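You operate a simulated robot arm through the tools that you are given. There is no shell and no other tool. Be economical: measure what you need, move in short steps, check, and stop when the job is done.

You are at the controls of a simulated robot arm. One attempt, no reset.

Task
Fill and bleed the empty orange pot, then switch the flow to it.
Fine: shut its drain, hold FILL with its vent open till it is full, shut the vent, then swing the lever.
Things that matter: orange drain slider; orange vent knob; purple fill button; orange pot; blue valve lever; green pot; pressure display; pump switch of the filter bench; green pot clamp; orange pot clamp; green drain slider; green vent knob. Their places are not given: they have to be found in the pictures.

It is judged by the outcome, as a careful person would: the job done as asked, and still so three seconds after it is handed in. It fails if anything else is knocked over, pushed out of place, dropped, spilled or broken.

Robot
A 7-joint arm with a two-finger parallel gripper, fixed in place. Base frame: the origin is at the foot of the arm, x ahead of it, y to its left, z up; the work surface is at about z = 0.86. Lengths are in m, angles in degrees, forces in N, time in s.
With the tool pointing down near the work surface it reaches from about 0.24 to 0.68 m from the base axis. Its first joint turns from -66.0 to 66.0 degrees. Payload 2.4 kg.
Tool frame: the origin (TCP) lies between the finger pads and is the grasp point; the fingertips stand 0.03 m ahead of it; z points along the fingers, y is the line along which they close. Largest opening 0.094 m; finger width 0.028, thickness 0.01; the body of the gripper, 0.05 by 0.096 m, starts 0.055 m behind the TCP.
Orientation is that of the tool frame in the base frame, as [roll, pitch, yaw] about the fixed x, y, z axes, in that order (R = Rz(yaw) Ry(pitch) Rx(roll)). With the fingers straight down and closing along the base's y, the tool's x points along the base's -x, its y along +y and its z along -z.

Tools
- The arm moves only by the tool step_arm. Its argument "deltas" is a list of rows, each a list of 7 numbers: the shift along the base's x, y, z in units of 500 mm (1.0 is 500 mm), then the turn, a rotation vector about the base's x, y, z in units of 60 degrees (1.0 is 60 degrees), then the finger opening in m, from 0 to 0.094. In form: [[dx, dy, dz, ax, ay, az, grip], ...]. A call has 1 to 20 rows; each row is the pose to reach, as a shift and turn from the pose commanded when the call began. A call with a number of a shift or a turn outside -1 to 1 is refused whole. Each row takes 0.2 s and may step no farther than 0.05 m and 8.6 degrees from the row before; otherwise, or with a gripper value out of range, the whole call is refused. A pose out of reach is approached as far as the arm can. The call stops where the force on the tool passes 70 N (or 10 N more than at its start, if that is more) or the arm is blocked; 0.2 s more then pass. Each finger travels about 0.153 m/s and halts on what it meets, pressing with about 25 N; the grip force reading is that of the motor and also rises with nothing between the fingers. The clock runs only during rows and for 0.2 s after the last one: add rows that repeat a pose to give the fingers time. It gives the time, the measured TCP pose, the force on the tool (base axes), the opening and the grip force at its end, in the units of the frame above (readings bear some noise), and new pictures: "pictures" is both (left out), scene, wrist or none.
- Cameras (640 x 400 px; columns grow to the right, rows downward): "scene" is fixed at [0.0416, 0.4699, 1.4595]; the picture's right is [-0.74, -0.67, 0.00], its down [-0.29, 0.31, -0.91] and it looks along [0.61, -0.67, -0.42] (base axes); focal length 254 px, centre (320, 200). "wrist" rides on the gripper at [-0.037, 0, -0.058] in the tool frame; the picture's right is [0.00, -1.00, 0.00], its down [0.97, 0.00, -0.24] and it looks along [0.24, 0.00, 0.97] (tool axes); focal length 218 px, centre (320, 200).
- probe_pixels(camera, pixels): for up to 12 pixels [column, row] of the newest picture of that camera ("zoom" is the newest enlarged one), the place [x, y, z] in the base frame of the surface seen there, good to about 0.002 m. It takes no simulated time.
- close_up(camera, box): a new picture of the part [left, top, right, bottom] of that camera's present view, enlarged. It takes no simulated time.
- close_job(): hands the job in; it is judged then, once.

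Work in short steps. Measure before you move; look again where a grasp or a placing could have gone wrong, and mend it. You have 80 turns and 120 pictures in all, those below and enlarged ones among them. Open the gripper and draw the arm clear of the work before you hand the job in, unless the task says otherwise; then end with one line.

The tools are called after "Emit:" as name(argument=value, ...) on one line, values as JSON. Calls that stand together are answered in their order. step_arm: Moves the arm, as the interface text tells. Its arguments: {"type":"object","properties":{"deltas":{"type":"array","items":{"type":"array","items":{"type":"number"}}},"pictures":{"type":"string","enum":["both","scene","wrist","none"]}},"required":["deltas"]} The other tools are called the same way: probe_pixels (camera, pixels) gives the place of the surface under pixels of a picture; close_up (camera, box) takes an enlarged picture of a part of a camera's view; close_job () hands the job in.

At the start:

```text
time_s: 0.0
tcp_pos: [0.3942, 0.1215, 1.3203]
orientation: [179.9, 0.0, 180.0]
force: [-0.3, 0.7, 1.1]
finger_gap: 0.0941
finger_force: 0.0
```

scene: 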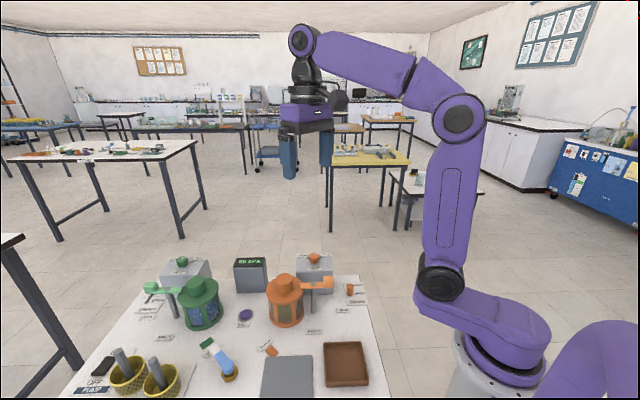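
wrist: 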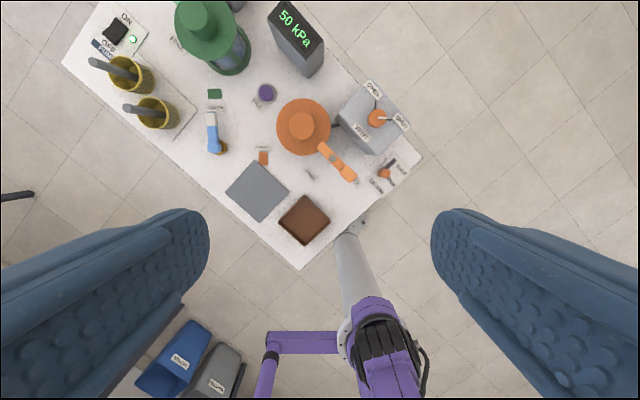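

The bench is seen in the wrist view's top half; I enlarge both views to read labels.

Emit:
close_up(camera="wrist", box=[240, 70, 440, 200])

Emit:
close_up(camera="scene", box=[60, 240, 380, 400])

Emit:
close_up(camera="wrist", box=[60, 0, 300, 170])

Emit:
probe_pixels(camera="wrist", pixels=[[385, 173], [376, 119], [265, 92], [302, 125], [340, 163], [213, 130], [217, 148], [206, 12], [214, 94], [263, 157], [372, 110], [257, 190]])

```text
3.08 times, centred on (340, 135) of wrist
```

zoom: 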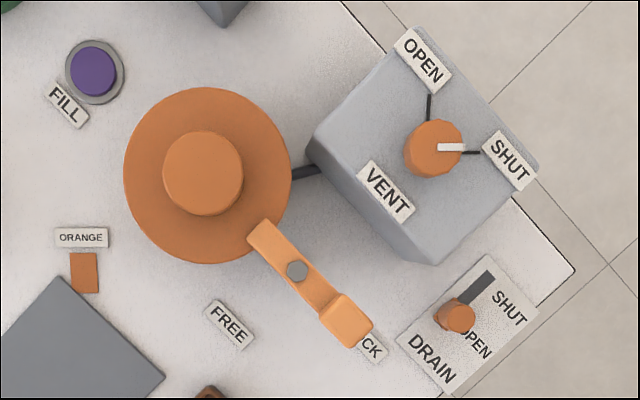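

```text
2.00 times, centred on (220, 320) of scene
```

zoom: 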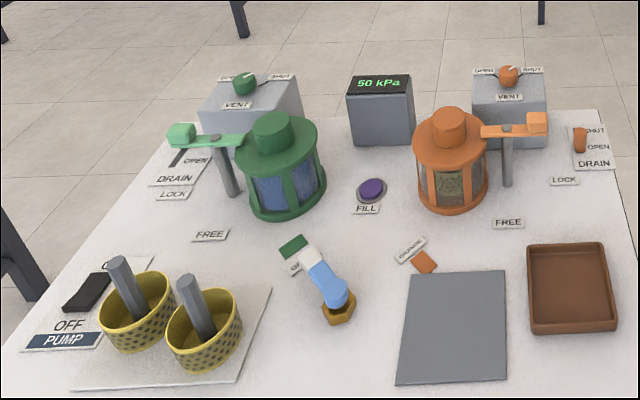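

```text
2.35 times, centred on (180, 85) of wrist
```

zoom: 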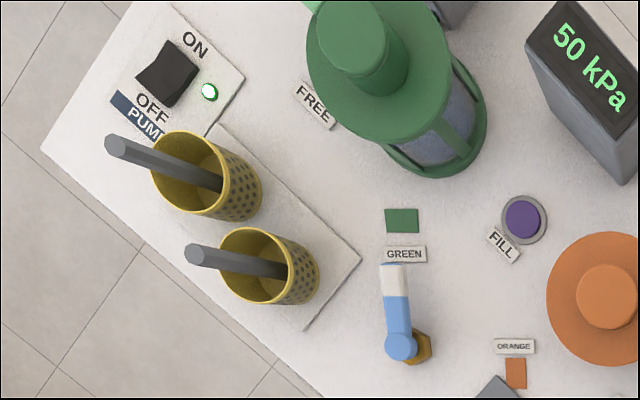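

```text
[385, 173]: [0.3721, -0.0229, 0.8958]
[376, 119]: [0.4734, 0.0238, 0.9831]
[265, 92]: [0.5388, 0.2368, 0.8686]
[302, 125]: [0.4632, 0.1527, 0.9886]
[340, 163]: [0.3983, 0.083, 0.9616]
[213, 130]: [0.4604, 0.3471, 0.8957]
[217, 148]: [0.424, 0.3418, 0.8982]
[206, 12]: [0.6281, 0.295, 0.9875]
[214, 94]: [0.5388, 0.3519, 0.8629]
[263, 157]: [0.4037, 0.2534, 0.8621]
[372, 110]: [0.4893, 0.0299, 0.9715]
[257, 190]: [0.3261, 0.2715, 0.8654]
```

The orange drain knob is near wrist (385,173) at OPEN, and the vent points to SHUT at (376,119). I measure details around the drain, vent box and clamp handle.

Emit:
probe_pixels(camera="wrist", pixels=[[394, 160], [384, 172], [387, 178], [375, 153], [409, 126], [338, 119], [348, 176], [354, 181], [331, 152], [401, 171], [375, 192], [376, 117]])

Emit:
close_up(camera="wrist", box=[330, 100, 426, 200])

Emit:
close_up(camera="scene", box=[290, 245, 380, 345])

```text
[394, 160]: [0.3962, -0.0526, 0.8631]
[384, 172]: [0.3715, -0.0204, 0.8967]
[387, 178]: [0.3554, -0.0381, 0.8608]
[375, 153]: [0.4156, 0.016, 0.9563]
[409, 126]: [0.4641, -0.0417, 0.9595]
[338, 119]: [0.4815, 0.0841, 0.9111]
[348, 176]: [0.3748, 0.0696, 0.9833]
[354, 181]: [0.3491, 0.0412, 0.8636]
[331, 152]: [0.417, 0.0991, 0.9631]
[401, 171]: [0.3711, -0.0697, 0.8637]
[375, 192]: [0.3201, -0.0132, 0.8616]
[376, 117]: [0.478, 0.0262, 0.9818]
```

```text
4.00 times, centred on (378, 150) of wrist
```

zoom: 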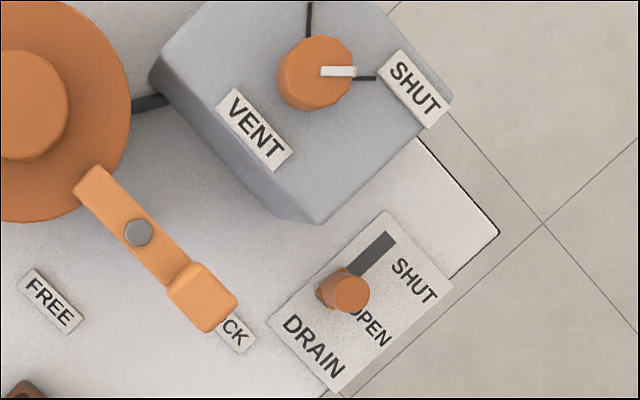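

```text
4.00 times, centred on (335, 295) of scene
```

zoom: 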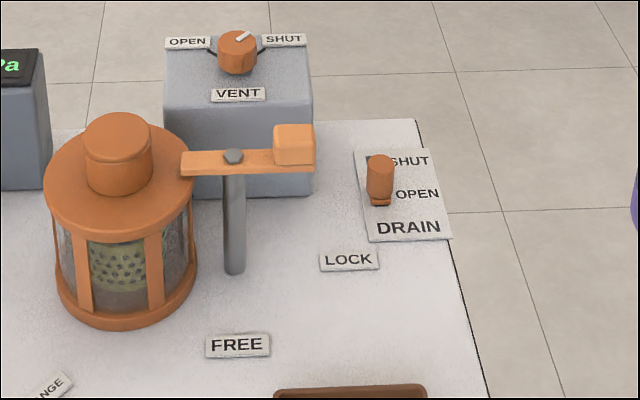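

I move above the drain knob (0.370,-0.022) with the fingers closing along the slot direction (yaw +42°).

Emit:
step_arm(deltas=[[-0.006, -0.036, -0.08, 0, 0, 0.0875, 0.06], [-0.012, -0.072, -0.16, 0, 0, 0.175, 0.06], [-0.018, -0.108, -0.24, 0, 0, 0.2625, 0.06], [-0.024, -0.144, -0.32, 0, 0, 0.35, 0.06], [-0.03, -0.18, -0.4, 0, 0, 0.4375, 0.06], [-0.036, -0.215, -0.48, 0, 0, 0.525, 0.06], [-0.042, -0.251, -0.56, 0, 0, 0.6125, 0.06], [-0.048, -0.287, -0.64, 0, 0, 0.7, 0.06], [-0.048, -0.287, -0.64, 0, 0, 0.7, 0.06]])

```text
time_s: 2.0
tcp_pos: [0.3689, -0.0193, 1.0001]
orientation: [-180.0, 0.0, -138.0]
force: [0.5, -0.3, -0.4]
finger_gap: 0.0598
finger_force: 0.1
```

scene: 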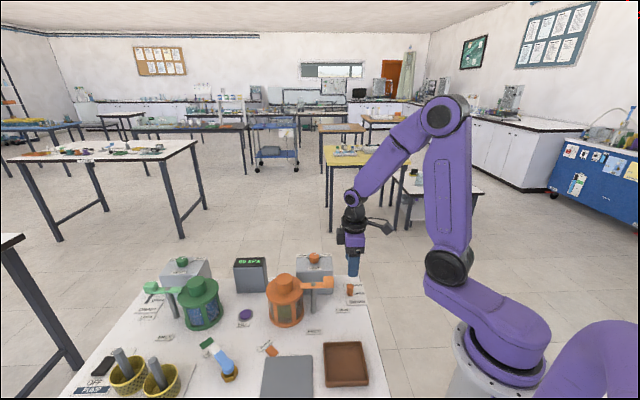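
wrist: 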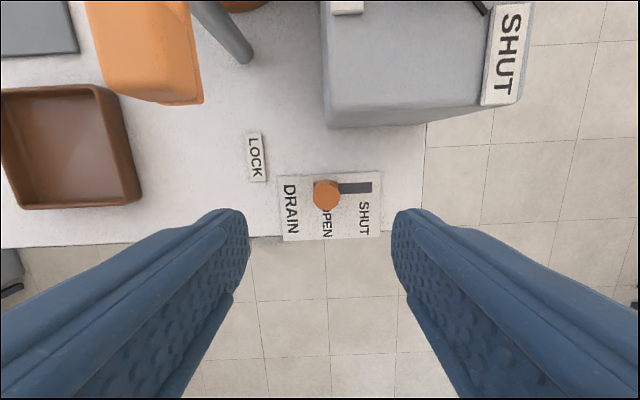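

The slot runs nicely along the picture's right. I measure the knob and slot.

Emit:
probe_pixels(camera="wrist", pixels=[[326, 196], [316, 196], [338, 196], [326, 184], [326, 208], [342, 188], [371, 187], [371, 193], [345, 127], [425, 123]])

Emit:
close_up(camera="wrist", box=[270, 160, 390, 250])

```text
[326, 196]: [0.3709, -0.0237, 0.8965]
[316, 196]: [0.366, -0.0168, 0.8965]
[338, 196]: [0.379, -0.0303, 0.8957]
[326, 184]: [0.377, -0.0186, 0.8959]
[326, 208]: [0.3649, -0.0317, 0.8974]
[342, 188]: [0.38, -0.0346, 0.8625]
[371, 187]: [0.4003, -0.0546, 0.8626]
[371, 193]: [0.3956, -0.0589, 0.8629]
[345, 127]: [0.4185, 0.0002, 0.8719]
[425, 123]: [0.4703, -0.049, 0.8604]
```

```text
4.44 times, centred on (330, 205) of wrist
```

zoom: 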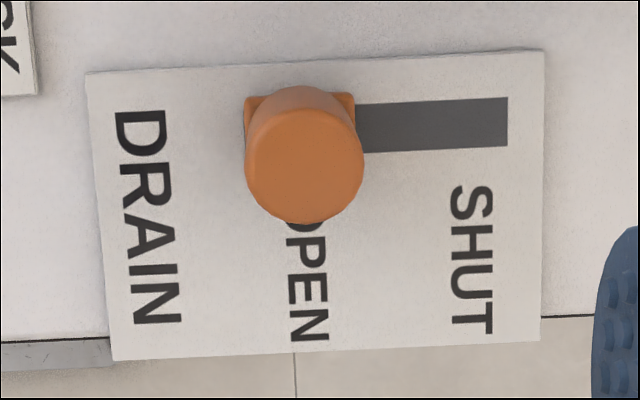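

The knob centre is (0.3714,-0.0245), slot runs about (0.69,-0.72) for roughly 3 cm. I descend around it and close.

Emit:
step_arm(deltas=[[0.0024, -0.006, -0.07, 0, 0, 7e-10, 0.05], [0.0024, -0.006, -0.14, 0, 0, 0, 0.05], [0.0024, -0.006, -0.204, 0, 0, 0, 0.05], [0.0024, -0.006, -0.204, 0, 0, 0, 0.05], [0.0024, -0.006, -0.204, 0, 0, 0, 0.01], [0.0024, -0.006, -0.204, 0, 0, 0, 0.01]], pictures="wrist")

```text
time_s: 3.4
tcp_pos: [0.3715, -0.025, 0.8953]
orientation: [-180.0, 0.0, -137.9]
force: [3.0, -6.4, -15.8]
finger_gap: 0.022
finger_force: 44.7
```

wrist: 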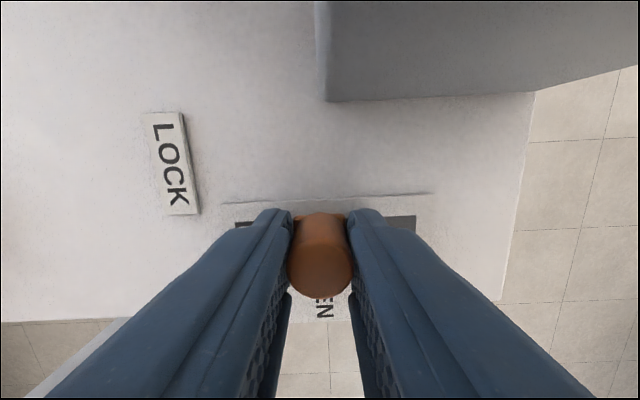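

The knob is held (gap 22 mm); now I slide it along the slot towards SHUT, raising 2 mm to relieve the downward force.

Emit:
step_arm(deltas=[[0.0, 0.0, 0.005, 0, 0, 0, 0.01], [0.011, -0.0115, 0.005, 0, 0, 0, 0.01], [0.022, -0.023, 0.005, 0, 0, 0, 0.01], [0.033, -0.0345, 0.005, 0, 0, 0, 0.01], [0.044, -0.046, 0.005, 0, 0, 0, 0.01]], pictures="wrist")

```text
time_s: 4.6
tcp_pos: [0.3928, -0.047, 0.899]
orientation: [180.0, 0.0, -137.8]
force: [11.1, 13.2, -41.9]
finger_gap: 0.0198
finger_force: 45.0
```

wrist: 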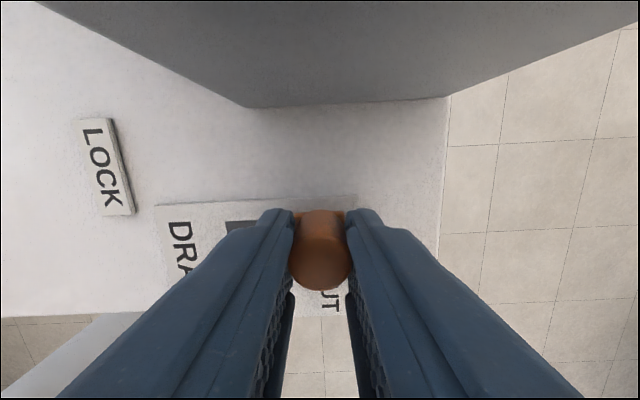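

It slid about 31 mm; the −z force is from lifting on it, so I lower back, nudge slightly further, release and rise to check.

Emit:
step_arm(deltas=[[0, 0, -0.005, 0, 0, 0, 0.01], [0.005, -0.005, -0.005, 0, 0, 0, 0.01], [0.005, -0.005, -0.005, 0, 0, 0, 0.01], [0.0, 0.0, -0.005, 0, 0, 0, 0.05], [0.0, 0.0, -0.005, 0, 0, 0, 0.05], [0, 0, 0.07, 0, 0, 0, 0.05], [0, 0, 0.15, 0, 0, 0, 0.05], [0, 0, 0.22, 0, 0, 0, 0.05]], pictures="wrist")

```text
time_s: 6.4
tcp_pos: [0.392, -0.0488, 1.0107]
orientation: [179.9, 0.1, -137.9]
force: [-0.4, 0.0, -0.6]
finger_gap: 0.05
finger_force: 0.0
```

wrist: 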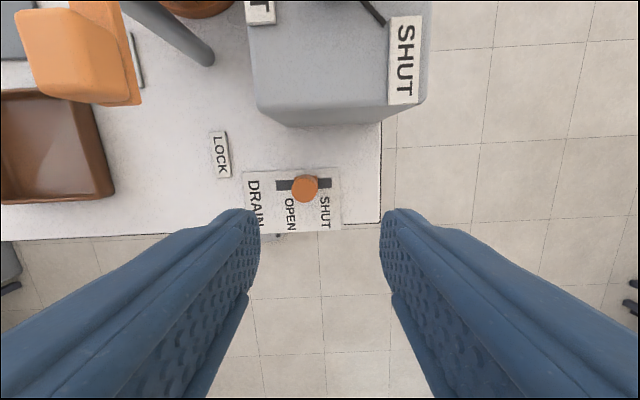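

The knob now appears mid-slot at (304,188). I measure it.

Emit:
close_up(camera="wrist", box=[240, 150, 360, 240])

Emit:
probe_pixels(camera="wrist", pixels=[[305, 189], [279, 185], [329, 183], [295, 189], [315, 189]])

```text
4.44 times, centred on (300, 195) of wrist
```

zoom: 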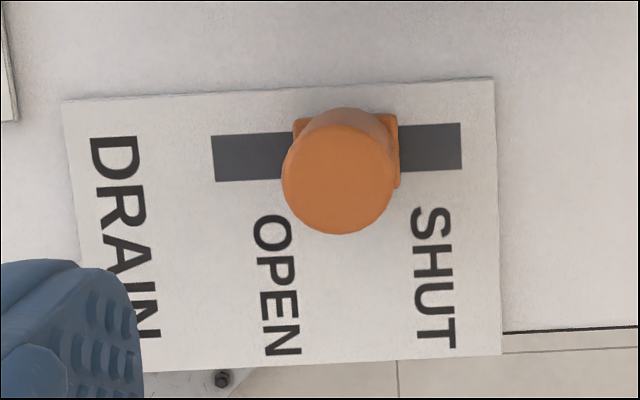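

```text
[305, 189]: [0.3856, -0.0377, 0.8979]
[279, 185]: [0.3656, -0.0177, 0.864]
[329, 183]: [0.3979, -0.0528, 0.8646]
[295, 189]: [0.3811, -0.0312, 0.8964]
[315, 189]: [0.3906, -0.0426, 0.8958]
```

The knob is at (0.3856,-0.0377), about 9 mm short, so it got dragged back on release. I close the fingers, come down behind it and push to the stop, then back off and rise.

Emit:
step_arm(deltas=[[-0.064, 0.071, 0, 0, 0, 0, 0], [-0.064, 0.071, -0.08, 0, 0, 0, 0], [-0.064, 0.071, -0.16, 0, 0, 0, 0], [-0.064, 0.071, -0.2256, 0, 0, 0, 0], [-0.064, 0.071, -0.2256, 0, 0, 0, 0], [-0.05, 0.055, -0.2256, 0, 0, 0, 0], [-0.04, 0.043, -0.2256, 0, 0, 0, 0], [-0.031, 0.034, -0.2256, 0, 0, 0, 0], [-0.023, 0.024, -0.2256, 0, 0, 0, 0], [-0.023, 0.024, -0.2256, 0, 0, 0, 0]], pictures="wrist")

```text
time_s: 8.6
tcp_pos: [0.3817, -0.0352, 0.8983]
orientation: [179.9, -0.1, -137.9]
force: [-3.3, 8.9, 3.3]
finger_gap: 0.0
finger_force: 24.6
```

wrist: 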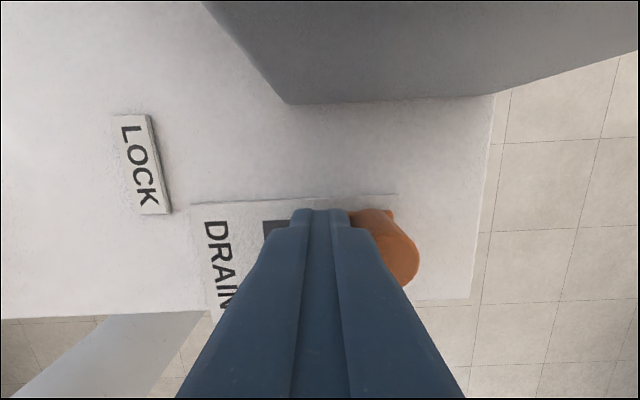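

Contact force about 9 N; I push a bit more to the stop, then back off and rise.

Emit:
step_arm(deltas=[[0.006, -0.006, 0, 0, 0, 0, 0], [0.01, -0.011, 0, 0, 0, 0, 0], [0.01, -0.011, 0, 0, 0, 0, 0]], pictures="none")

Emit:
step_arm(deltas=[[-0.03, 0.031, 0, 0, 0, 0, 0], [-0.03, 0.031, 0.08, 0, 0, 0, 0], [-0.03, 0.031, 0.16, 0, 0, 0, 0], [-0.03, 0.031, 0.23, 0, 0, 0, 0]], pictures="wrist")

```text
time_s: 9.4
tcp_pos: [0.381, -0.0368, 0.8975]
orientation: [179.4, -0.6, -137.3]
force: [-25.2, 51.9, 18.9]
finger_gap: 0.0
finger_force: 24.9
```

```text
time_s: 10.4
tcp_pos: [0.3708, -0.0265, 1.0112]
orientation: [-180.0, 0.0, -137.9]
force: [0.2, 0.1, 0.5]
finger_gap: 0.0
finger_force: 24.3
```

wrist: 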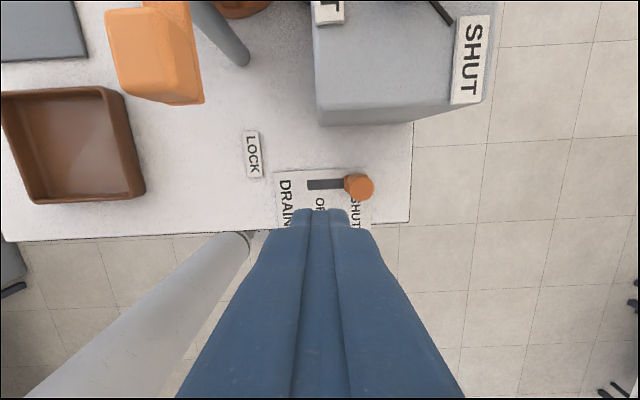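

Drain is at SHUT (knob at (358,187), slot's far end). Next I move above the vent knob while turning yaw by −54°.

Emit:
step_arm(deltas=[[0, 0, 0.08, 0, 0, -0.11, 0.02], [0.02, 0.01, 0.16, 0, 0, -0.22, 0.07], [0.06, 0.03, 0.2, 0, 0, -0.33, 0.07], [0.1, 0.05, 0.2, 0, 0, -0.45, 0.07], [0.14, 0.07, 0.2, 0, 0, -0.56, 0.07], [0.18, 0.09, 0.2, 0, 0, -0.67, 0.07], [0.206, 0.1, 0.2, 0, 0, -0.79, 0.07], [0.206, 0.1, 0.2, 0, 0, -0.9, 0.07], [0.206, 0.1, 0.2, 0, 0, -0.9, 0.07]])

```text
time_s: 12.4
tcp_pos: [0.4755, 0.0233, 1.1116]
orientation: [-180.0, 0.0, 167.9]
force: [0.1, 0.2, -1.2]
finger_gap: 0.0698
finger_force: 0.0
```

scene: 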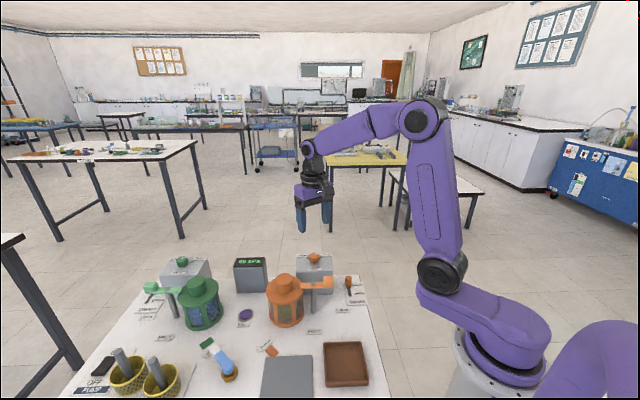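
wrist: 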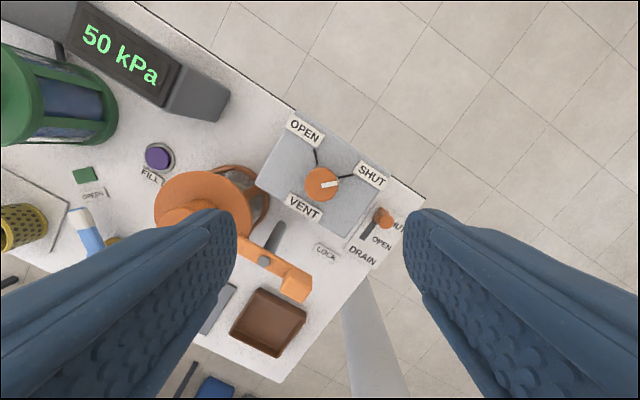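

The vent knob is at (322,183); I probe it and its marks.

Emit:
close_up(camera="wrist", box=[260, 110, 420, 260])

Emit:
probe_pixels(camera="wrist", pixels=[[310, 183], [334, 189], [320, 172], [323, 196], [331, 184], [318, 160], [346, 178], [345, 186], [300, 165], [280, 195], [383, 214]])

```text
2.67 times, centred on (340, 185) of wrist
```

zoom: 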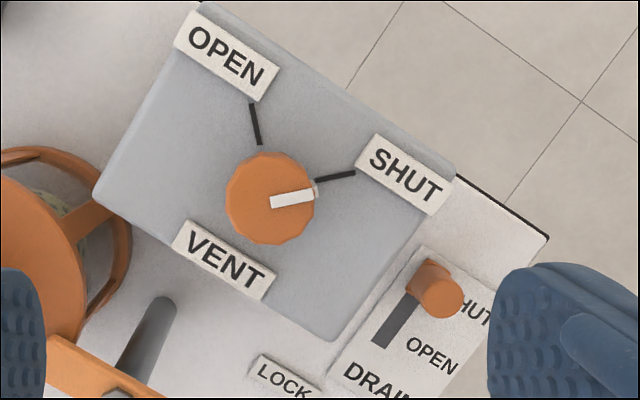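

```text
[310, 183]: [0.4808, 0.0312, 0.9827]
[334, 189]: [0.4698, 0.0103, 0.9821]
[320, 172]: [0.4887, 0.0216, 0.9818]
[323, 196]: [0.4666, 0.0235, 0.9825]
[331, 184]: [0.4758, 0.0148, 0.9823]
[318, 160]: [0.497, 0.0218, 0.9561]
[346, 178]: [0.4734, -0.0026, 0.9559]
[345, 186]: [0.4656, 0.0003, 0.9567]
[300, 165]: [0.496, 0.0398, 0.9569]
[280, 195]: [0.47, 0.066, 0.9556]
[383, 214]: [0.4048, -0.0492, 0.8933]
```

Knob centre about (0.4755,0.0218), top 0.982. I turn to yaw offset −45°, descend and grip it.

Emit:
step_arm(deltas=[[0.0012, -0.0044, -0.04, 0, 0, -0.13, 0.06], [0.0012, -0.0044, -0.08, 0, 0, -0.26, 0.06], [0.0012, -0.0044, -0.12, 0, 0, -0.39, 0.06], [0.0012, -0.0044, -0.16, 0, 0, -0.5, 0.06], [0.0012, -0.0044, -0.2, 0, 0, -0.55, 0.06], [0.0012, -0.0044, -0.244, 0, 0, -0.55, 0.06], [0.0012, -0.0044, -0.244, 0, 0, -0.55, 0.06], [0.0012, -0.0044, -0.244, 0, 0, -0.55, 0.01], [0.0012, -0.0044, -0.244, 0, 0, -0.55, 0.01]], pictures="wrist")

```text
time_s: 14.4
tcp_pos: [0.4764, 0.0241, 0.9894]
orientation: [179.8, 0.3, 135.2]
force: [17.4, 14.8, -15.7]
finger_gap: 0.0289
finger_force: 45.0
```

wrist: 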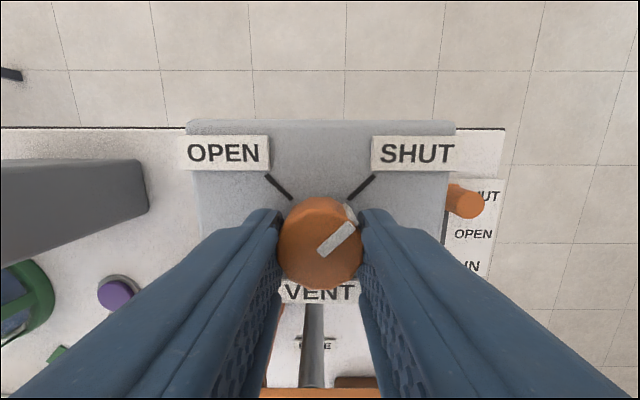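

Gripped (gap 29 mm). A side force suggests the true centre is slightly +x+y; I ease that way and turn +60°.

Emit:
step_arm(deltas=[[0.003, 0.003, -0.002, 0, 0, 0, 0.01], [0.003, 0.003, -0.002, 0, 0, 0.125, 0.01], [0.003, 0.003, -0.002, 0, 0, 0.25, 0.01], [0.003, 0.003, -0.002, 0, 0, 0.375, 0.01], [0.003, 0.003, -0.002, 0, 0, 0.5, 0.01], [0.003, 0.003, -0.002, 0, 0, 0.625, 0.01], [0.003, 0.003, -0.002, 0, 0, 0.75, 0.01]], pictures="wrist")

```text
time_s: 16.0
tcp_pos: [0.4747, 0.0224, 0.9893]
orientation: [-179.9, -0.2, -179.8]
force: [-9.5, -0.3, -1.2]
finger_gap: 0.0287
finger_force: 44.8
```

wrist: 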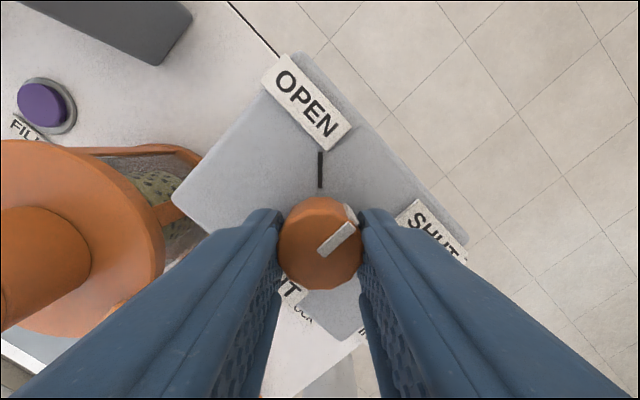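

The knob turns with the gripper; I turn another 47° and relieve the −x side force a little.

Emit:
step_arm(deltas=[[-0.001, 0, 0, 0, 0, 0.13, 0.01], [-0.001, 0, 0, 0, 0, 0.26, 0.01], [-0.001, 0, 0, 0, 0, 0.39, 0.01], [-0.001, 0, 0, 0, 0, 0.52, 0.01], [-0.001, 0, 0, 0, 0, 0.65, 0.01], [-0.001, 0, 0, 0, 0, 0.78, 0.01], [-0.001, 0, 0, 0, 0, 0.78, 0.01]], pictures="wrist")

```text
time_s: 17.6
tcp_pos: [0.4753, 0.0204, 0.9899]
orientation: [179.9, -0.1, -133.4]
force: [-6.3, -27.1, -9.9]
finger_gap: 0.0287
finger_force: 44.6
```

wrist: 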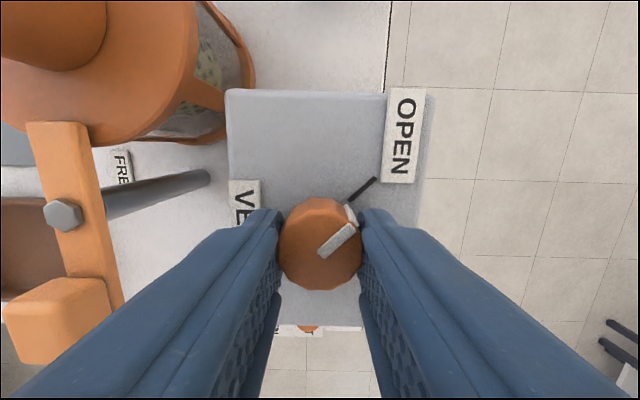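

Vent points at OPEN. I release, rise, and travel high over to the FILL button at (0.539,0.237), closing the fingers.

Emit:
step_arm(deltas=[[0, 0, 0, 0, 0, 0, 0.06], [0, 0, 0, 0, 0, 0, 0.06], [0, 0, 0.08, 0, 0, 0, 0.06], [0, 0, 0.16, 0, 0, 0, 0.06], [0, 0, 0.24, 0, 0, 0, 0.06], [0.02, 0.07, 0.24, 0, 0, -0.02, 0], [0.04, 0.14, 0.24, 0, 0, -0.04, 0], [0.06, 0.21, 0.24, 0, 0, -0.06, 0], [0.08, 0.28, 0.24, 0, 0, -0.08, 0], [0.1, 0.35, 0.24, 0, 0, -0.08, 0], [0.125, 0.427, 0.22, 0, 0, -0.08, 0], [0.125, 0.427, 0.16, 0, 0, -0.08, 0], [0.125, 0.427, 0.16, 0, 0, -0.08, 0]])

```text
time_s: 20.4
tcp_pos: [0.5354, 0.2376, 1.0685]
orientation: [180.0, 0.1, -138.1]
force: [-0.3, -0.2, -0.5]
finger_gap: 0.0
finger_force: 25.5
```

scene: 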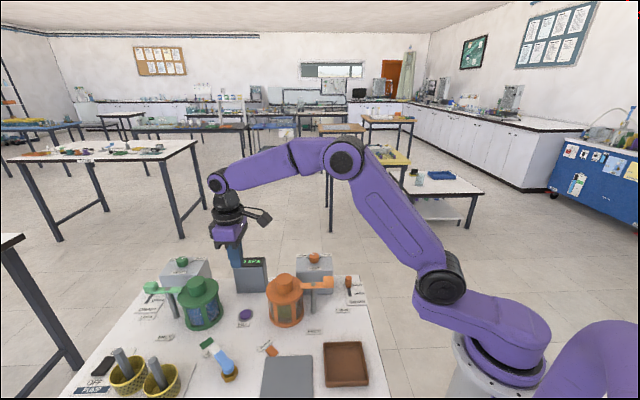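
wrist: 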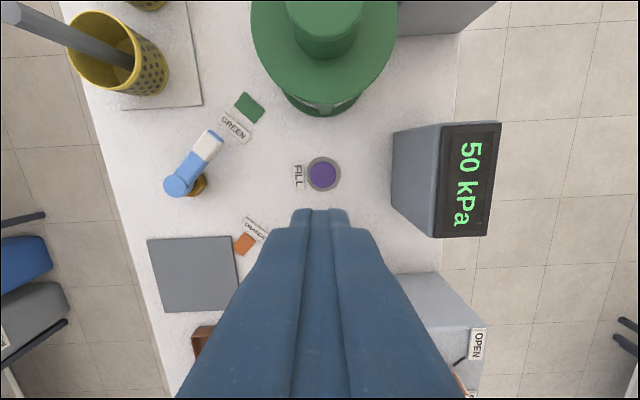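

FILL is at (323,174) in the wrist picture; I probe it and the neighbours, and look at vent state.

Emit:
probe_pixels(camera="wrist", pixels=[[323, 174], [313, 174], [333, 174], [323, 164], [323, 184], [395, 180], [443, 130], [323, 80], [395, 60]])

Emit:
close_up(camera="scene", box=[220, 240, 380, 340])

```text
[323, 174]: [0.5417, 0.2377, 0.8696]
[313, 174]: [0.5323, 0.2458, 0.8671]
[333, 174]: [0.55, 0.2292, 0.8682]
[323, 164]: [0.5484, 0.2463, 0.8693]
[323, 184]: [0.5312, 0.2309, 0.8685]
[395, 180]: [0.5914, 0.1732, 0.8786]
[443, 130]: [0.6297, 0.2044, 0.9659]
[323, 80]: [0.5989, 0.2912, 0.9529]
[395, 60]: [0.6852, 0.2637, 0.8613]
```

```text
4.00 times, centred on (300, 290) of scene
```

zoom: 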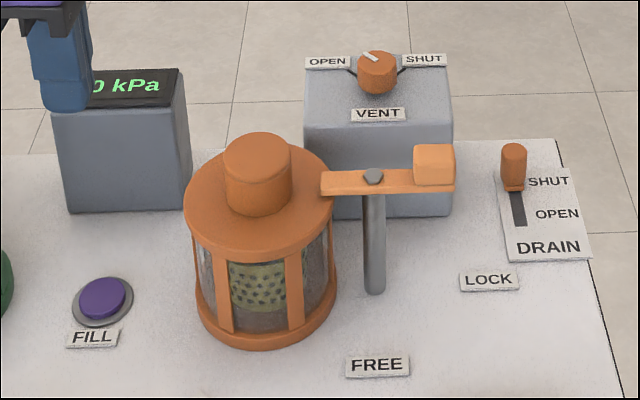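

Drain SHUT, vent OPEN confirmed. I go down over the button (0.541,0.238) and press a few mm.

Emit:
step_arm(deltas=[[0.004, 0.002, -0.08, 0, 0, 0, 0], [0.004, 0.002, -0.16, 0, 0, 0, 0], [0.004, 0.002, -0.24, 0, 0, 0, 0], [0.004, 0.002, -0.31, 0, 0, 0, 0], [0.004, 0.002, -0.335, 0, 0, 0, 0], [0.004, 0.002, -0.345, 0, 0, 0, 0], [0.004, 0.002, -0.35, 0, 0, 0, 0]])

```text
time_s: 22.0
tcp_pos: [0.54, 0.2375, 0.8949]
orientation: [179.9, 0.0, -138.0]
force: [-1.1, 0.3, 1.9]
finger_gap: 0.0
finger_force: 25.1
```

scene: 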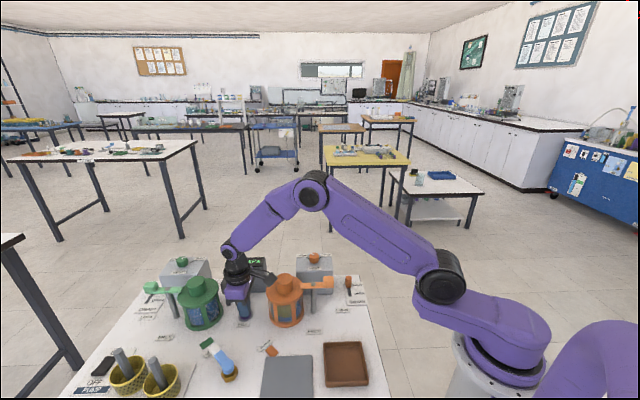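
wrist: 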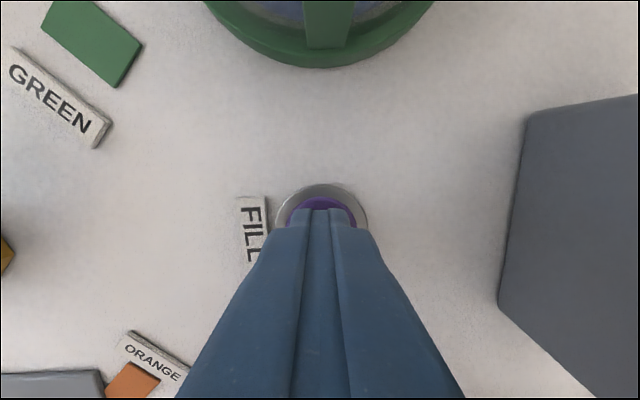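

Only light contact (1.9 N). I press 3 mm deeper and watch the pot.

Emit:
step_arm(deltas=[[0, 0, -0.002, 0, 0, 0, 0], [0, 0, -0.004, 0, 0, 0, 0], [0, 0, -0.006, 0, 0, 0, 0]], pictures="none")

Emit:
close_up(camera="scene", box=[220, 240, 380, 340])

```text
time_s: 22.8
tcp_pos: [0.5396, 0.2366, 0.8937]
orientation: [180.0, 0.1, -137.9]
force: [-10.1, -4.1, 29.9]
finger_gap: 0.0
finger_force: 24.9
```

```text
4.00 times, centred on (300, 290) of scene
```

zoom: 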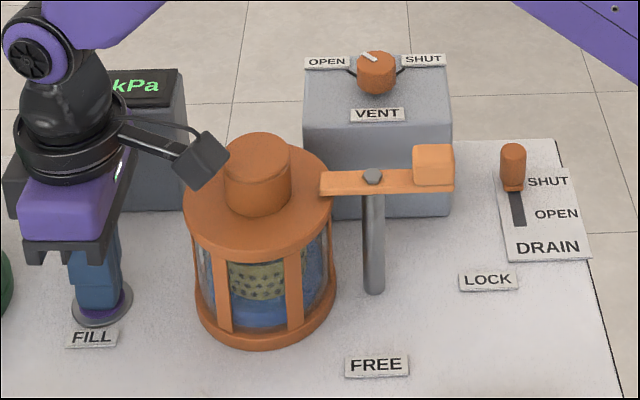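

It is filling (blue about 30–40% in the windows). I hold in short bursts.

Emit:
step_arm(deltas=[[0, 0, 0, 0, 0, 0, 0], [0, 0, 0, 0, 0, 0, 0]], pictures="none")

Emit:
close_up(camera="scene", box=[260, 265, 340, 335])

```text
time_s: 23.4
tcp_pos: [0.5409, 0.2361, 0.8936]
orientation: [180.0, 0.1, -138.0]
force: [-10.6, -4.5, 37.0]
finger_gap: 0.0001
finger_force: 24.7
```

```text
5.71 times, centred on (300, 300) of scene
```

zoom: 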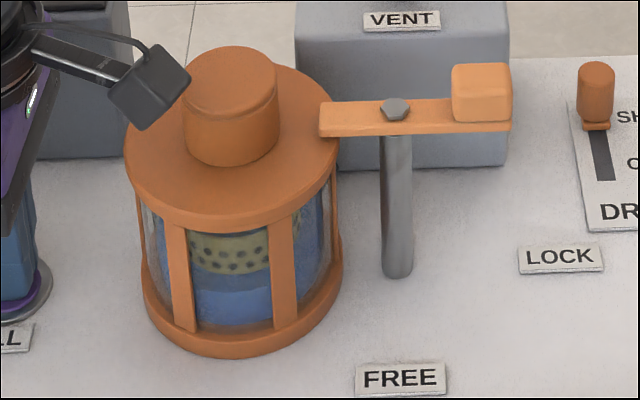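

Front level is around y=280 of window 210–325; I keep holding.

Emit:
step_arm(deltas=[[0, 0, 0, 0, 0, 0, 0], [0, 0, 0, 0, 0, 0, 0], [0, 0, 0, 0, 0, 0, 0]], pictures="none")

Emit:
close_up(camera="scene", box=[260, 265, 340, 335])

```text
time_s: 24.2
tcp_pos: [0.5401, 0.2381, 0.8928]
orientation: [-179.8, 0.2, -138.0]
force: [-9.3, -4.7, 36.7]
finger_gap: 0.0
finger_force: 25.1
```

```text
5.71 times, centred on (300, 300) of scene
```

zoom: 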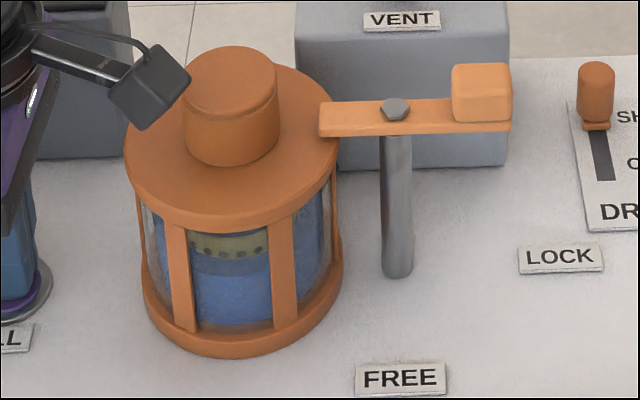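

Rises ~17 px per 0.8 s; I hold about 1.4 s more and look.

Emit:
step_arm(deltas=[[0, 0, 0, 0, 0, 0, 0], [0, 0, 0, 0, 0, 0, 0], [0, 0, 0, 0, 0, 0, 0], [0, 0, 0, 0, 0, 0, 0], [0, 0, 0, 0, 0, 0, 0], [0, 0, 0, 0, 0, 0, 0]], pictures="none")

Emit:
close_up(camera="scene", box=[260, 265, 340, 335])

```text
time_s: 25.6
tcp_pos: [0.5416, 0.2384, 0.8936]
orientation: [-179.9, 0.2, -138.0]
force: [-8.3, -4.5, 36.0]
finger_gap: 0.0002
finger_force: 25.3
```

```text
5.71 times, centred on (300, 300) of scene
```

zoom: 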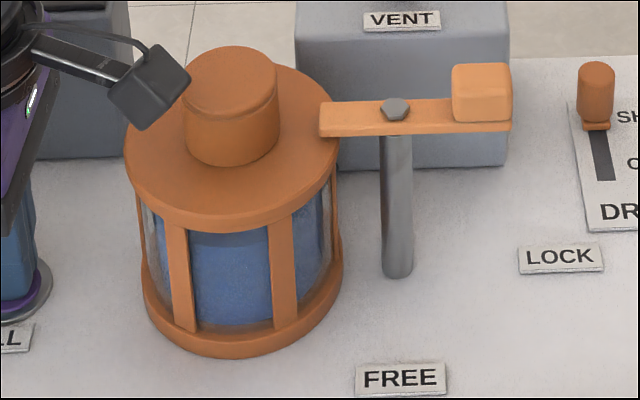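

Level near y=245, the visible window top at ~230. Another short hold.

Emit:
step_arm(deltas=[[0, 0, 0, 0, 0, 0, 0], [0, 0, 0, 0, 0, 0, 0]], pictures="none")

Emit:
close_up(camera="scene", box=[260, 265, 340, 335])

Emit:
close_up(camera="scene", box=[160, 240, 320, 340])

```text
time_s: 26.2
tcp_pos: [0.5399, 0.2374, 0.8941]
orientation: [-179.9, 0.1, -138.0]
force: [-8.0, -4.9, 35.8]
finger_gap: 0.0001
finger_force: 24.7
```

```text
5.71 times, centred on (300, 300) of scene
```

zoom: 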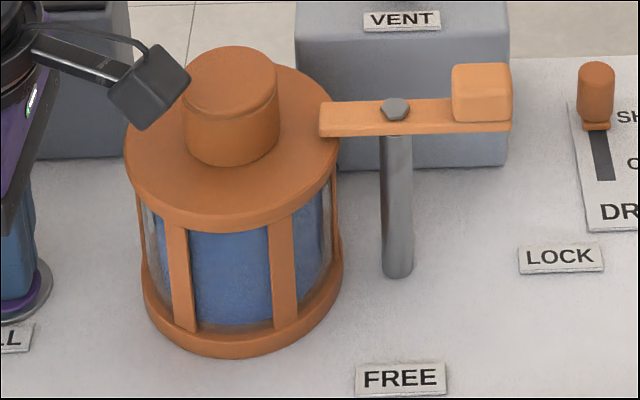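

```text
4.00 times, centred on (240, 290) of scene
```

zoom: 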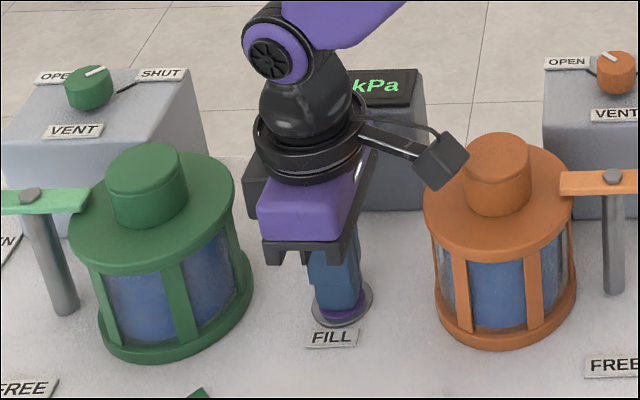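

Blue reaches the visible window top; the rim hides a little. From the rate (~19%/s) full is about 0.4 s away, so one more row, then look again.

Emit:
step_arm(deltas=[[0, 0, 0, 0, 0, 0, 0]], pictures="none")

Emit:
close_up(camera="scene", box=[265, 280, 315, 330])

Emit:
close_up(camera="scene", box=[220, 240, 380, 340])

```text
time_s: 26.6
tcp_pos: [0.5413, 0.2378, 0.8937]
orientation: [-179.9, 0.2, -138.1]
force: [-5.8, -4.0, 35.5]
finger_gap: 0.0001
finger_force: 25.0
```

```text
8.00 times, centred on (290, 305) of scene
```

zoom: 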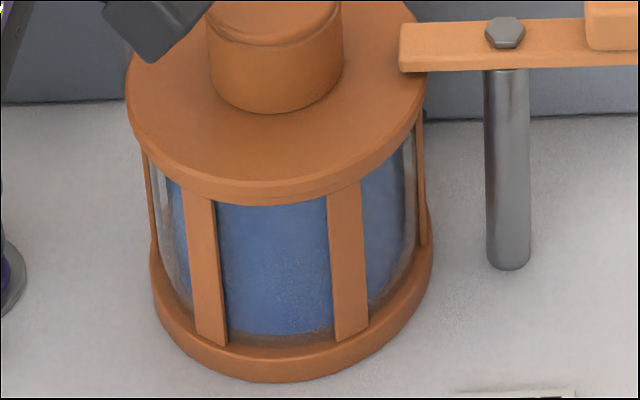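

```text
4.00 times, centred on (300, 290) of scene
```

zoom: 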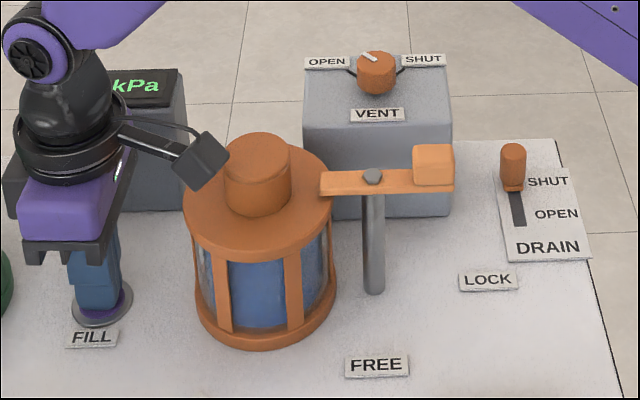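

The rim's overhang hides the top part, since the scene camera looks steeply down here. I probe the geometry to judge how much is hidden.

Emit:
probe_pixels(camera="scene", pixels=[[284.4, 306.5], [284.4, 308], [284.4, 320], [284.4, 303.8], [284.4, 301], [284.4, 326], [284.4, 324.5], [273, 303], [298, 305], [284.4, 314], [286, 285], [295, 310]])

```text
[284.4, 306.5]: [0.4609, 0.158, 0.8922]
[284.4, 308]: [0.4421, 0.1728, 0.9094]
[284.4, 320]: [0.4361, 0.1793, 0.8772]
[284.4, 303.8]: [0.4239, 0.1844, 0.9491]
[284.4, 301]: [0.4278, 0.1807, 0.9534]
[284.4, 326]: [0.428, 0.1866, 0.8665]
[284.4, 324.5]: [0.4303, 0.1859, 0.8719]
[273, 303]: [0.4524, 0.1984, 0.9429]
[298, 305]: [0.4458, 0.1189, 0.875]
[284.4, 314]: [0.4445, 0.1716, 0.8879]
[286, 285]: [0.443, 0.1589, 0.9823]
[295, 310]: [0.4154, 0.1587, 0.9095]
```

Estimate: the visible edge corresponds to z≈0.919 of liquid spanning 0.867 to under-roof 0.943, so it may not be full. I release the button and go for a low-angle look at the pot from the drain side.

Emit:
step_arm(deltas=[[0, 0, 0.09, 0, 0, 0, 0], [0, 0, 0.18, 0, 0, 0, 0], [0, 0, 0.27, 0, 0, 0, 0], [0, 0, 0.36, 0, 0, 0, 0], [0, 0, 0.42, 0, 0, 0, 0], [-0.05, -0.07, 0.42, 0, 0, 0.05, 0], [-0.1, -0.14, 0.42, 0, 0, 0.1, 0], [-0.15, -0.21, 0.42, 0, 0, 0.15, 0], [-0.2, -0.28, 0.42, 0, 0, 0.2, 0], [-0.25, -0.35, 0.42, 0, 0, 0.25, 0], [-0.3, -0.42, 0.42, 0, 0, 0.3, 0], [-0.35, -0.5, 0.42, 0, 0, 0.3, 0], [-0.4, -0.58, 0.42, 0, 0, 0.3, 0], [-0.4, -0.58, 0.42, 0, 0, 0.3, 0.09], [-0.4, -0.58, 0.42, 0, 0, 0.3, 0.09]], pictures="wrist")

```text
time_s: 29.8
tcp_pos: [0.3408, -0.0516, 1.0985]
orientation: [-180.0, 0.1, -120.0]
force: [0.7, -0.2, -0.2]
finger_gap: 0.09
finger_force: 0.0
```

wrist: 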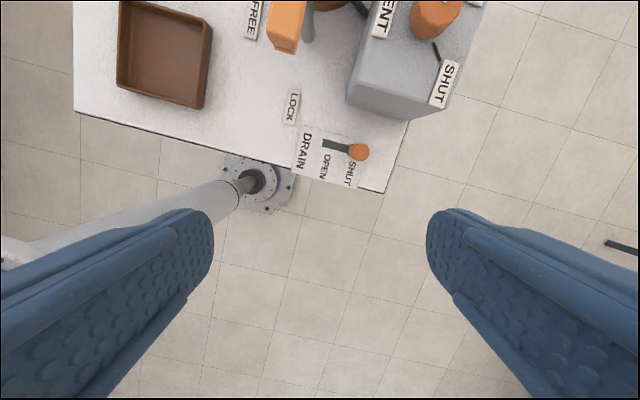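

I tilt 45° towards the pot while lowering and backing off slightly.

Emit:
step_arm(deltas=[[-0.008, -0.014, 0, 0.108, -0.0625, 0, 0.09], [-0.016, -0.028, -0.02, 0.217, -0.125, 0, 0.09], [-0.024, -0.042, -0.06, 0.325, -0.1875, 0, 0.09], [-0.032, -0.056, -0.1, 0.433, -0.25, 0, 0.09], [-0.04, -0.07, -0.15, 0.541, -0.3125, 0, 0.09], [-0.04, -0.07, -0.2, 0.65, -0.375, 0, 0.09], [-0.04, -0.07, -0.2, 0.65, -0.375, 0, 0.09]], pictures="wrist")

```text
time_s: 31.4
tcp_pos: [0.3215, -0.0877, 1.0025]
orientation: [179.9, 45.1, -120.1]
force: [-0.2, 0.1, -0.1]
finger_gap: 0.0903
finger_force: 0.0
```

wrist: 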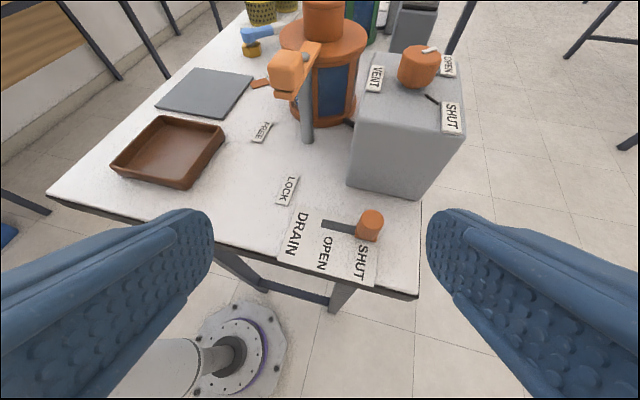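

The pot's window is visible at (335,90); I enlarge it.

Emit:
close_up(camera="wrist", box=[270, 10, 400, 140])

Emit:
probe_pixels(camera="wrist", pixels=[[336, 70], [336, 75], [336, 85], [336, 100], [336, 64], [336, 113]])

```text
3.08 times, centred on (335, 75) of wrist
```

zoom: 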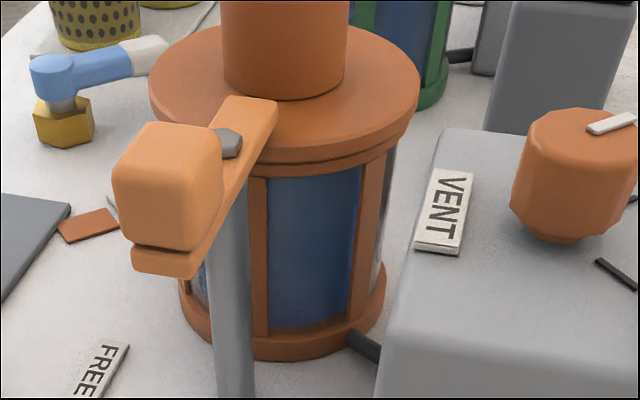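

```text
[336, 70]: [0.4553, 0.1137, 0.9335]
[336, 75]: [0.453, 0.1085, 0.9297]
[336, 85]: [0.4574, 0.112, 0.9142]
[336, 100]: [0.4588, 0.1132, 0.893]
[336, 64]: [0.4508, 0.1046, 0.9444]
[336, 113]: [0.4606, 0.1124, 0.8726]
```

Blue reaches right under the roof (z≥0.934). A closer look at the top of the window.

Emit:
close_up(camera="wrist", box=[315, 50, 365, 85])

Emit:
probe_pixels(camera="wrist", pixels=[[336, 66], [336, 67], [336, 68], [336, 69], [344, 66], [344, 67], [344, 68], [344, 70], [330, 68], [330, 70]])

```text
11.43 times, centred on (340, 68) of wrist
```

zoom: 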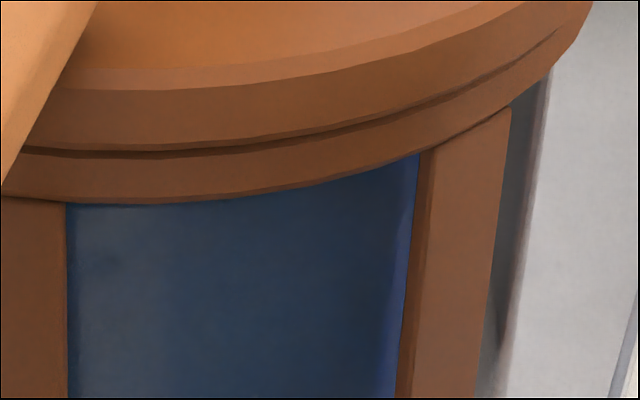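

```text
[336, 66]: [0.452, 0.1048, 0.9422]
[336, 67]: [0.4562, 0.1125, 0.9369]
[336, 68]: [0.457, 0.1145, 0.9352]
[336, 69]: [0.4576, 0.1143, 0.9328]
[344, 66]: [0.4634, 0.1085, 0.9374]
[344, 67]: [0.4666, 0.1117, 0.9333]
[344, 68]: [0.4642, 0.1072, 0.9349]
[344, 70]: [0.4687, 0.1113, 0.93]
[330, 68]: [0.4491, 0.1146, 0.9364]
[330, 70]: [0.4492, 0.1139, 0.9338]
```

The window looks filled to the ring at z≈0.937. To tighten this I lower the camera and tilt 12° more for a flatter view.

Emit:
step_arm(deltas=[[-0.01, -0.017, -0.02, 0.06, -0.034, 0, 0.09], [-0.02, -0.034, -0.07, 0.12, -0.068, 0, 0.09], [-0.02, -0.034, -0.12, 0.173, -0.1, 0, 0.09], [-0.02, -0.034, -0.12, 0.173, -0.1, 0, 0.09]], pictures="wrist")

Emit:
close_up(camera="wrist", box=[280, 40, 400, 130])

```text
time_s: 32.4
tcp_pos: [0.3341, -0.1211, 0.9751]
orientation: [179.8, 56.9, -120.2]
force: [0.3, 0.0, 0.3]
finger_gap: 0.0901
finger_force: 0.1
out of reach, approached as far as the arm can: row 2, 3, 4
```

wrist: 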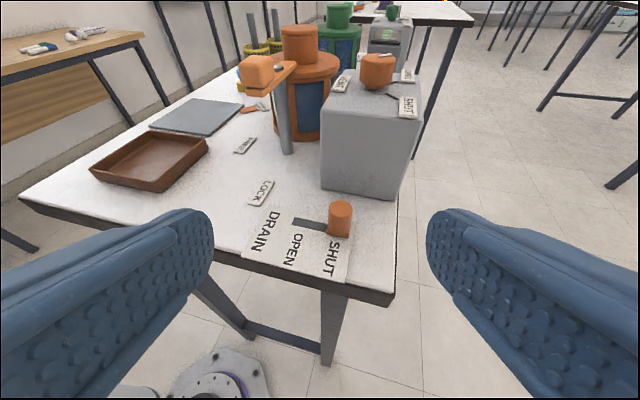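

```text
4.44 times, centred on (340, 85) of wrist
```

zoom: 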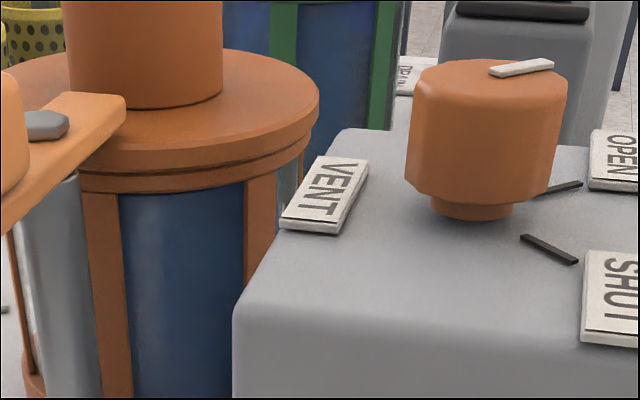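

Emit:
close_up(camera="wrist", box=[292, 68, 342, 98])

Emit:
probe_pixels(camera="wrist", pixels=[[312, 81], [312, 82], [312, 83], [312, 84], [312, 85], [312, 87], [312, 90], [312, 79]])

```text
12.80 times, centred on (317, 83) of wrist
```

zoom: 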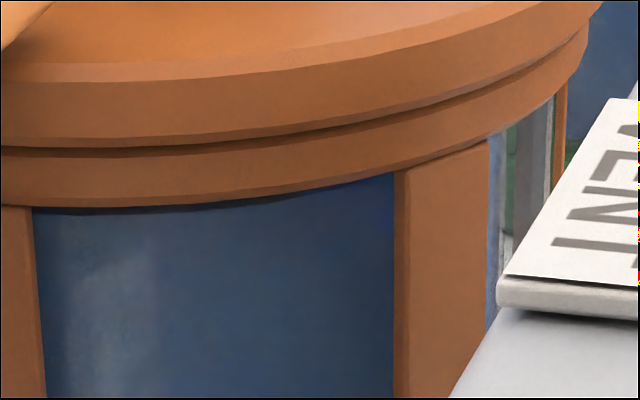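

```text
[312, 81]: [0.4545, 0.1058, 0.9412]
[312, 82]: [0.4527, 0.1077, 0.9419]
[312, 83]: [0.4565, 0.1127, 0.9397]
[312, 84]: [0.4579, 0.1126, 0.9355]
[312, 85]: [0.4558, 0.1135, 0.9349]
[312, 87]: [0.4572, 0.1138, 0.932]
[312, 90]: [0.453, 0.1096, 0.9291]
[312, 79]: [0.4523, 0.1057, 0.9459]
```

There is a thin dark sliver at the top of the liquid; I compare with the full green pot's window top in the same view.

Emit:
close_up(camera="wrist", box=[315, 15, 365, 65])

Emit:
probe_pixels(camera="wrist", pixels=[[350, 36], [350, 38], [350, 40], [350, 41], [350, 42], [350, 43], [350, 45], [350, 48]])

```text
8.00 times, centred on (340, 40) of wrist
```

zoom: 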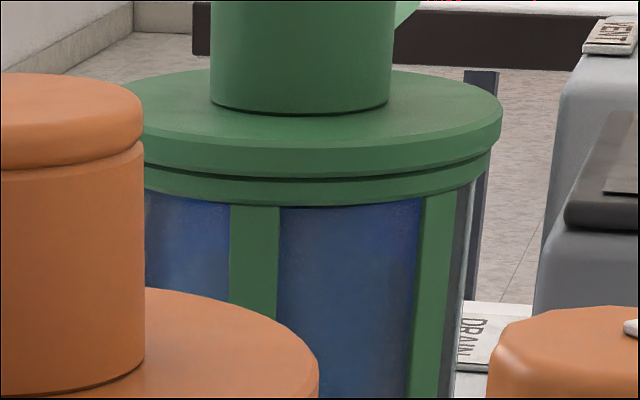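

```text
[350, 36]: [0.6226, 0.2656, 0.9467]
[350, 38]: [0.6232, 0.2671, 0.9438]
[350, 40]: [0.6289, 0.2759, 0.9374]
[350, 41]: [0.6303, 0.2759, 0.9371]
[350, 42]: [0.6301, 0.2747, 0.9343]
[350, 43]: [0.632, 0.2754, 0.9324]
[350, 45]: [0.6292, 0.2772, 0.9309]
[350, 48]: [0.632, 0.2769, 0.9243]
```

Green looks the same (blue to z≈0.937, same sliver), so the orange pot is full. Now untilt and rise.

Emit:
step_arm(deltas=[[0.02, 0.03, 0.04, -0.103, 0.0595, 0, 0.07], [0.03, 0.05, 0.1, -0.206, 0.119, 0, 0.07], [0.04, 0.07, 0.16, -0.309, 0.178, 0, 0.07], [0.05, 0.09, 0.22, -0.412, 0.2375, 0, 0.07], [0.06, 0.1, 0.28, -0.515, 0.297, 0, 0.07], [0.06, 0.1, 0.32, -0.618, 0.356, 0, 0.07], [0.06, 0.1, 0.36, -0.721, 0.416, 0, 0.07], [0.06, 0.1, 0.36, -0.823, 0.475, 0, 0.07], [0.06, 0.1, 0.36, -0.823, 0.475, 0, 0.07]], pictures="none")

```text
time_s: 34.4
tcp_pos: [0.3645, -0.0728, 1.1551]
orientation: [180.0, -0.1, -120.0]
force: [-0.3, 0.6, -0.9]
finger_gap: 0.0701
finger_force: 0.1
```

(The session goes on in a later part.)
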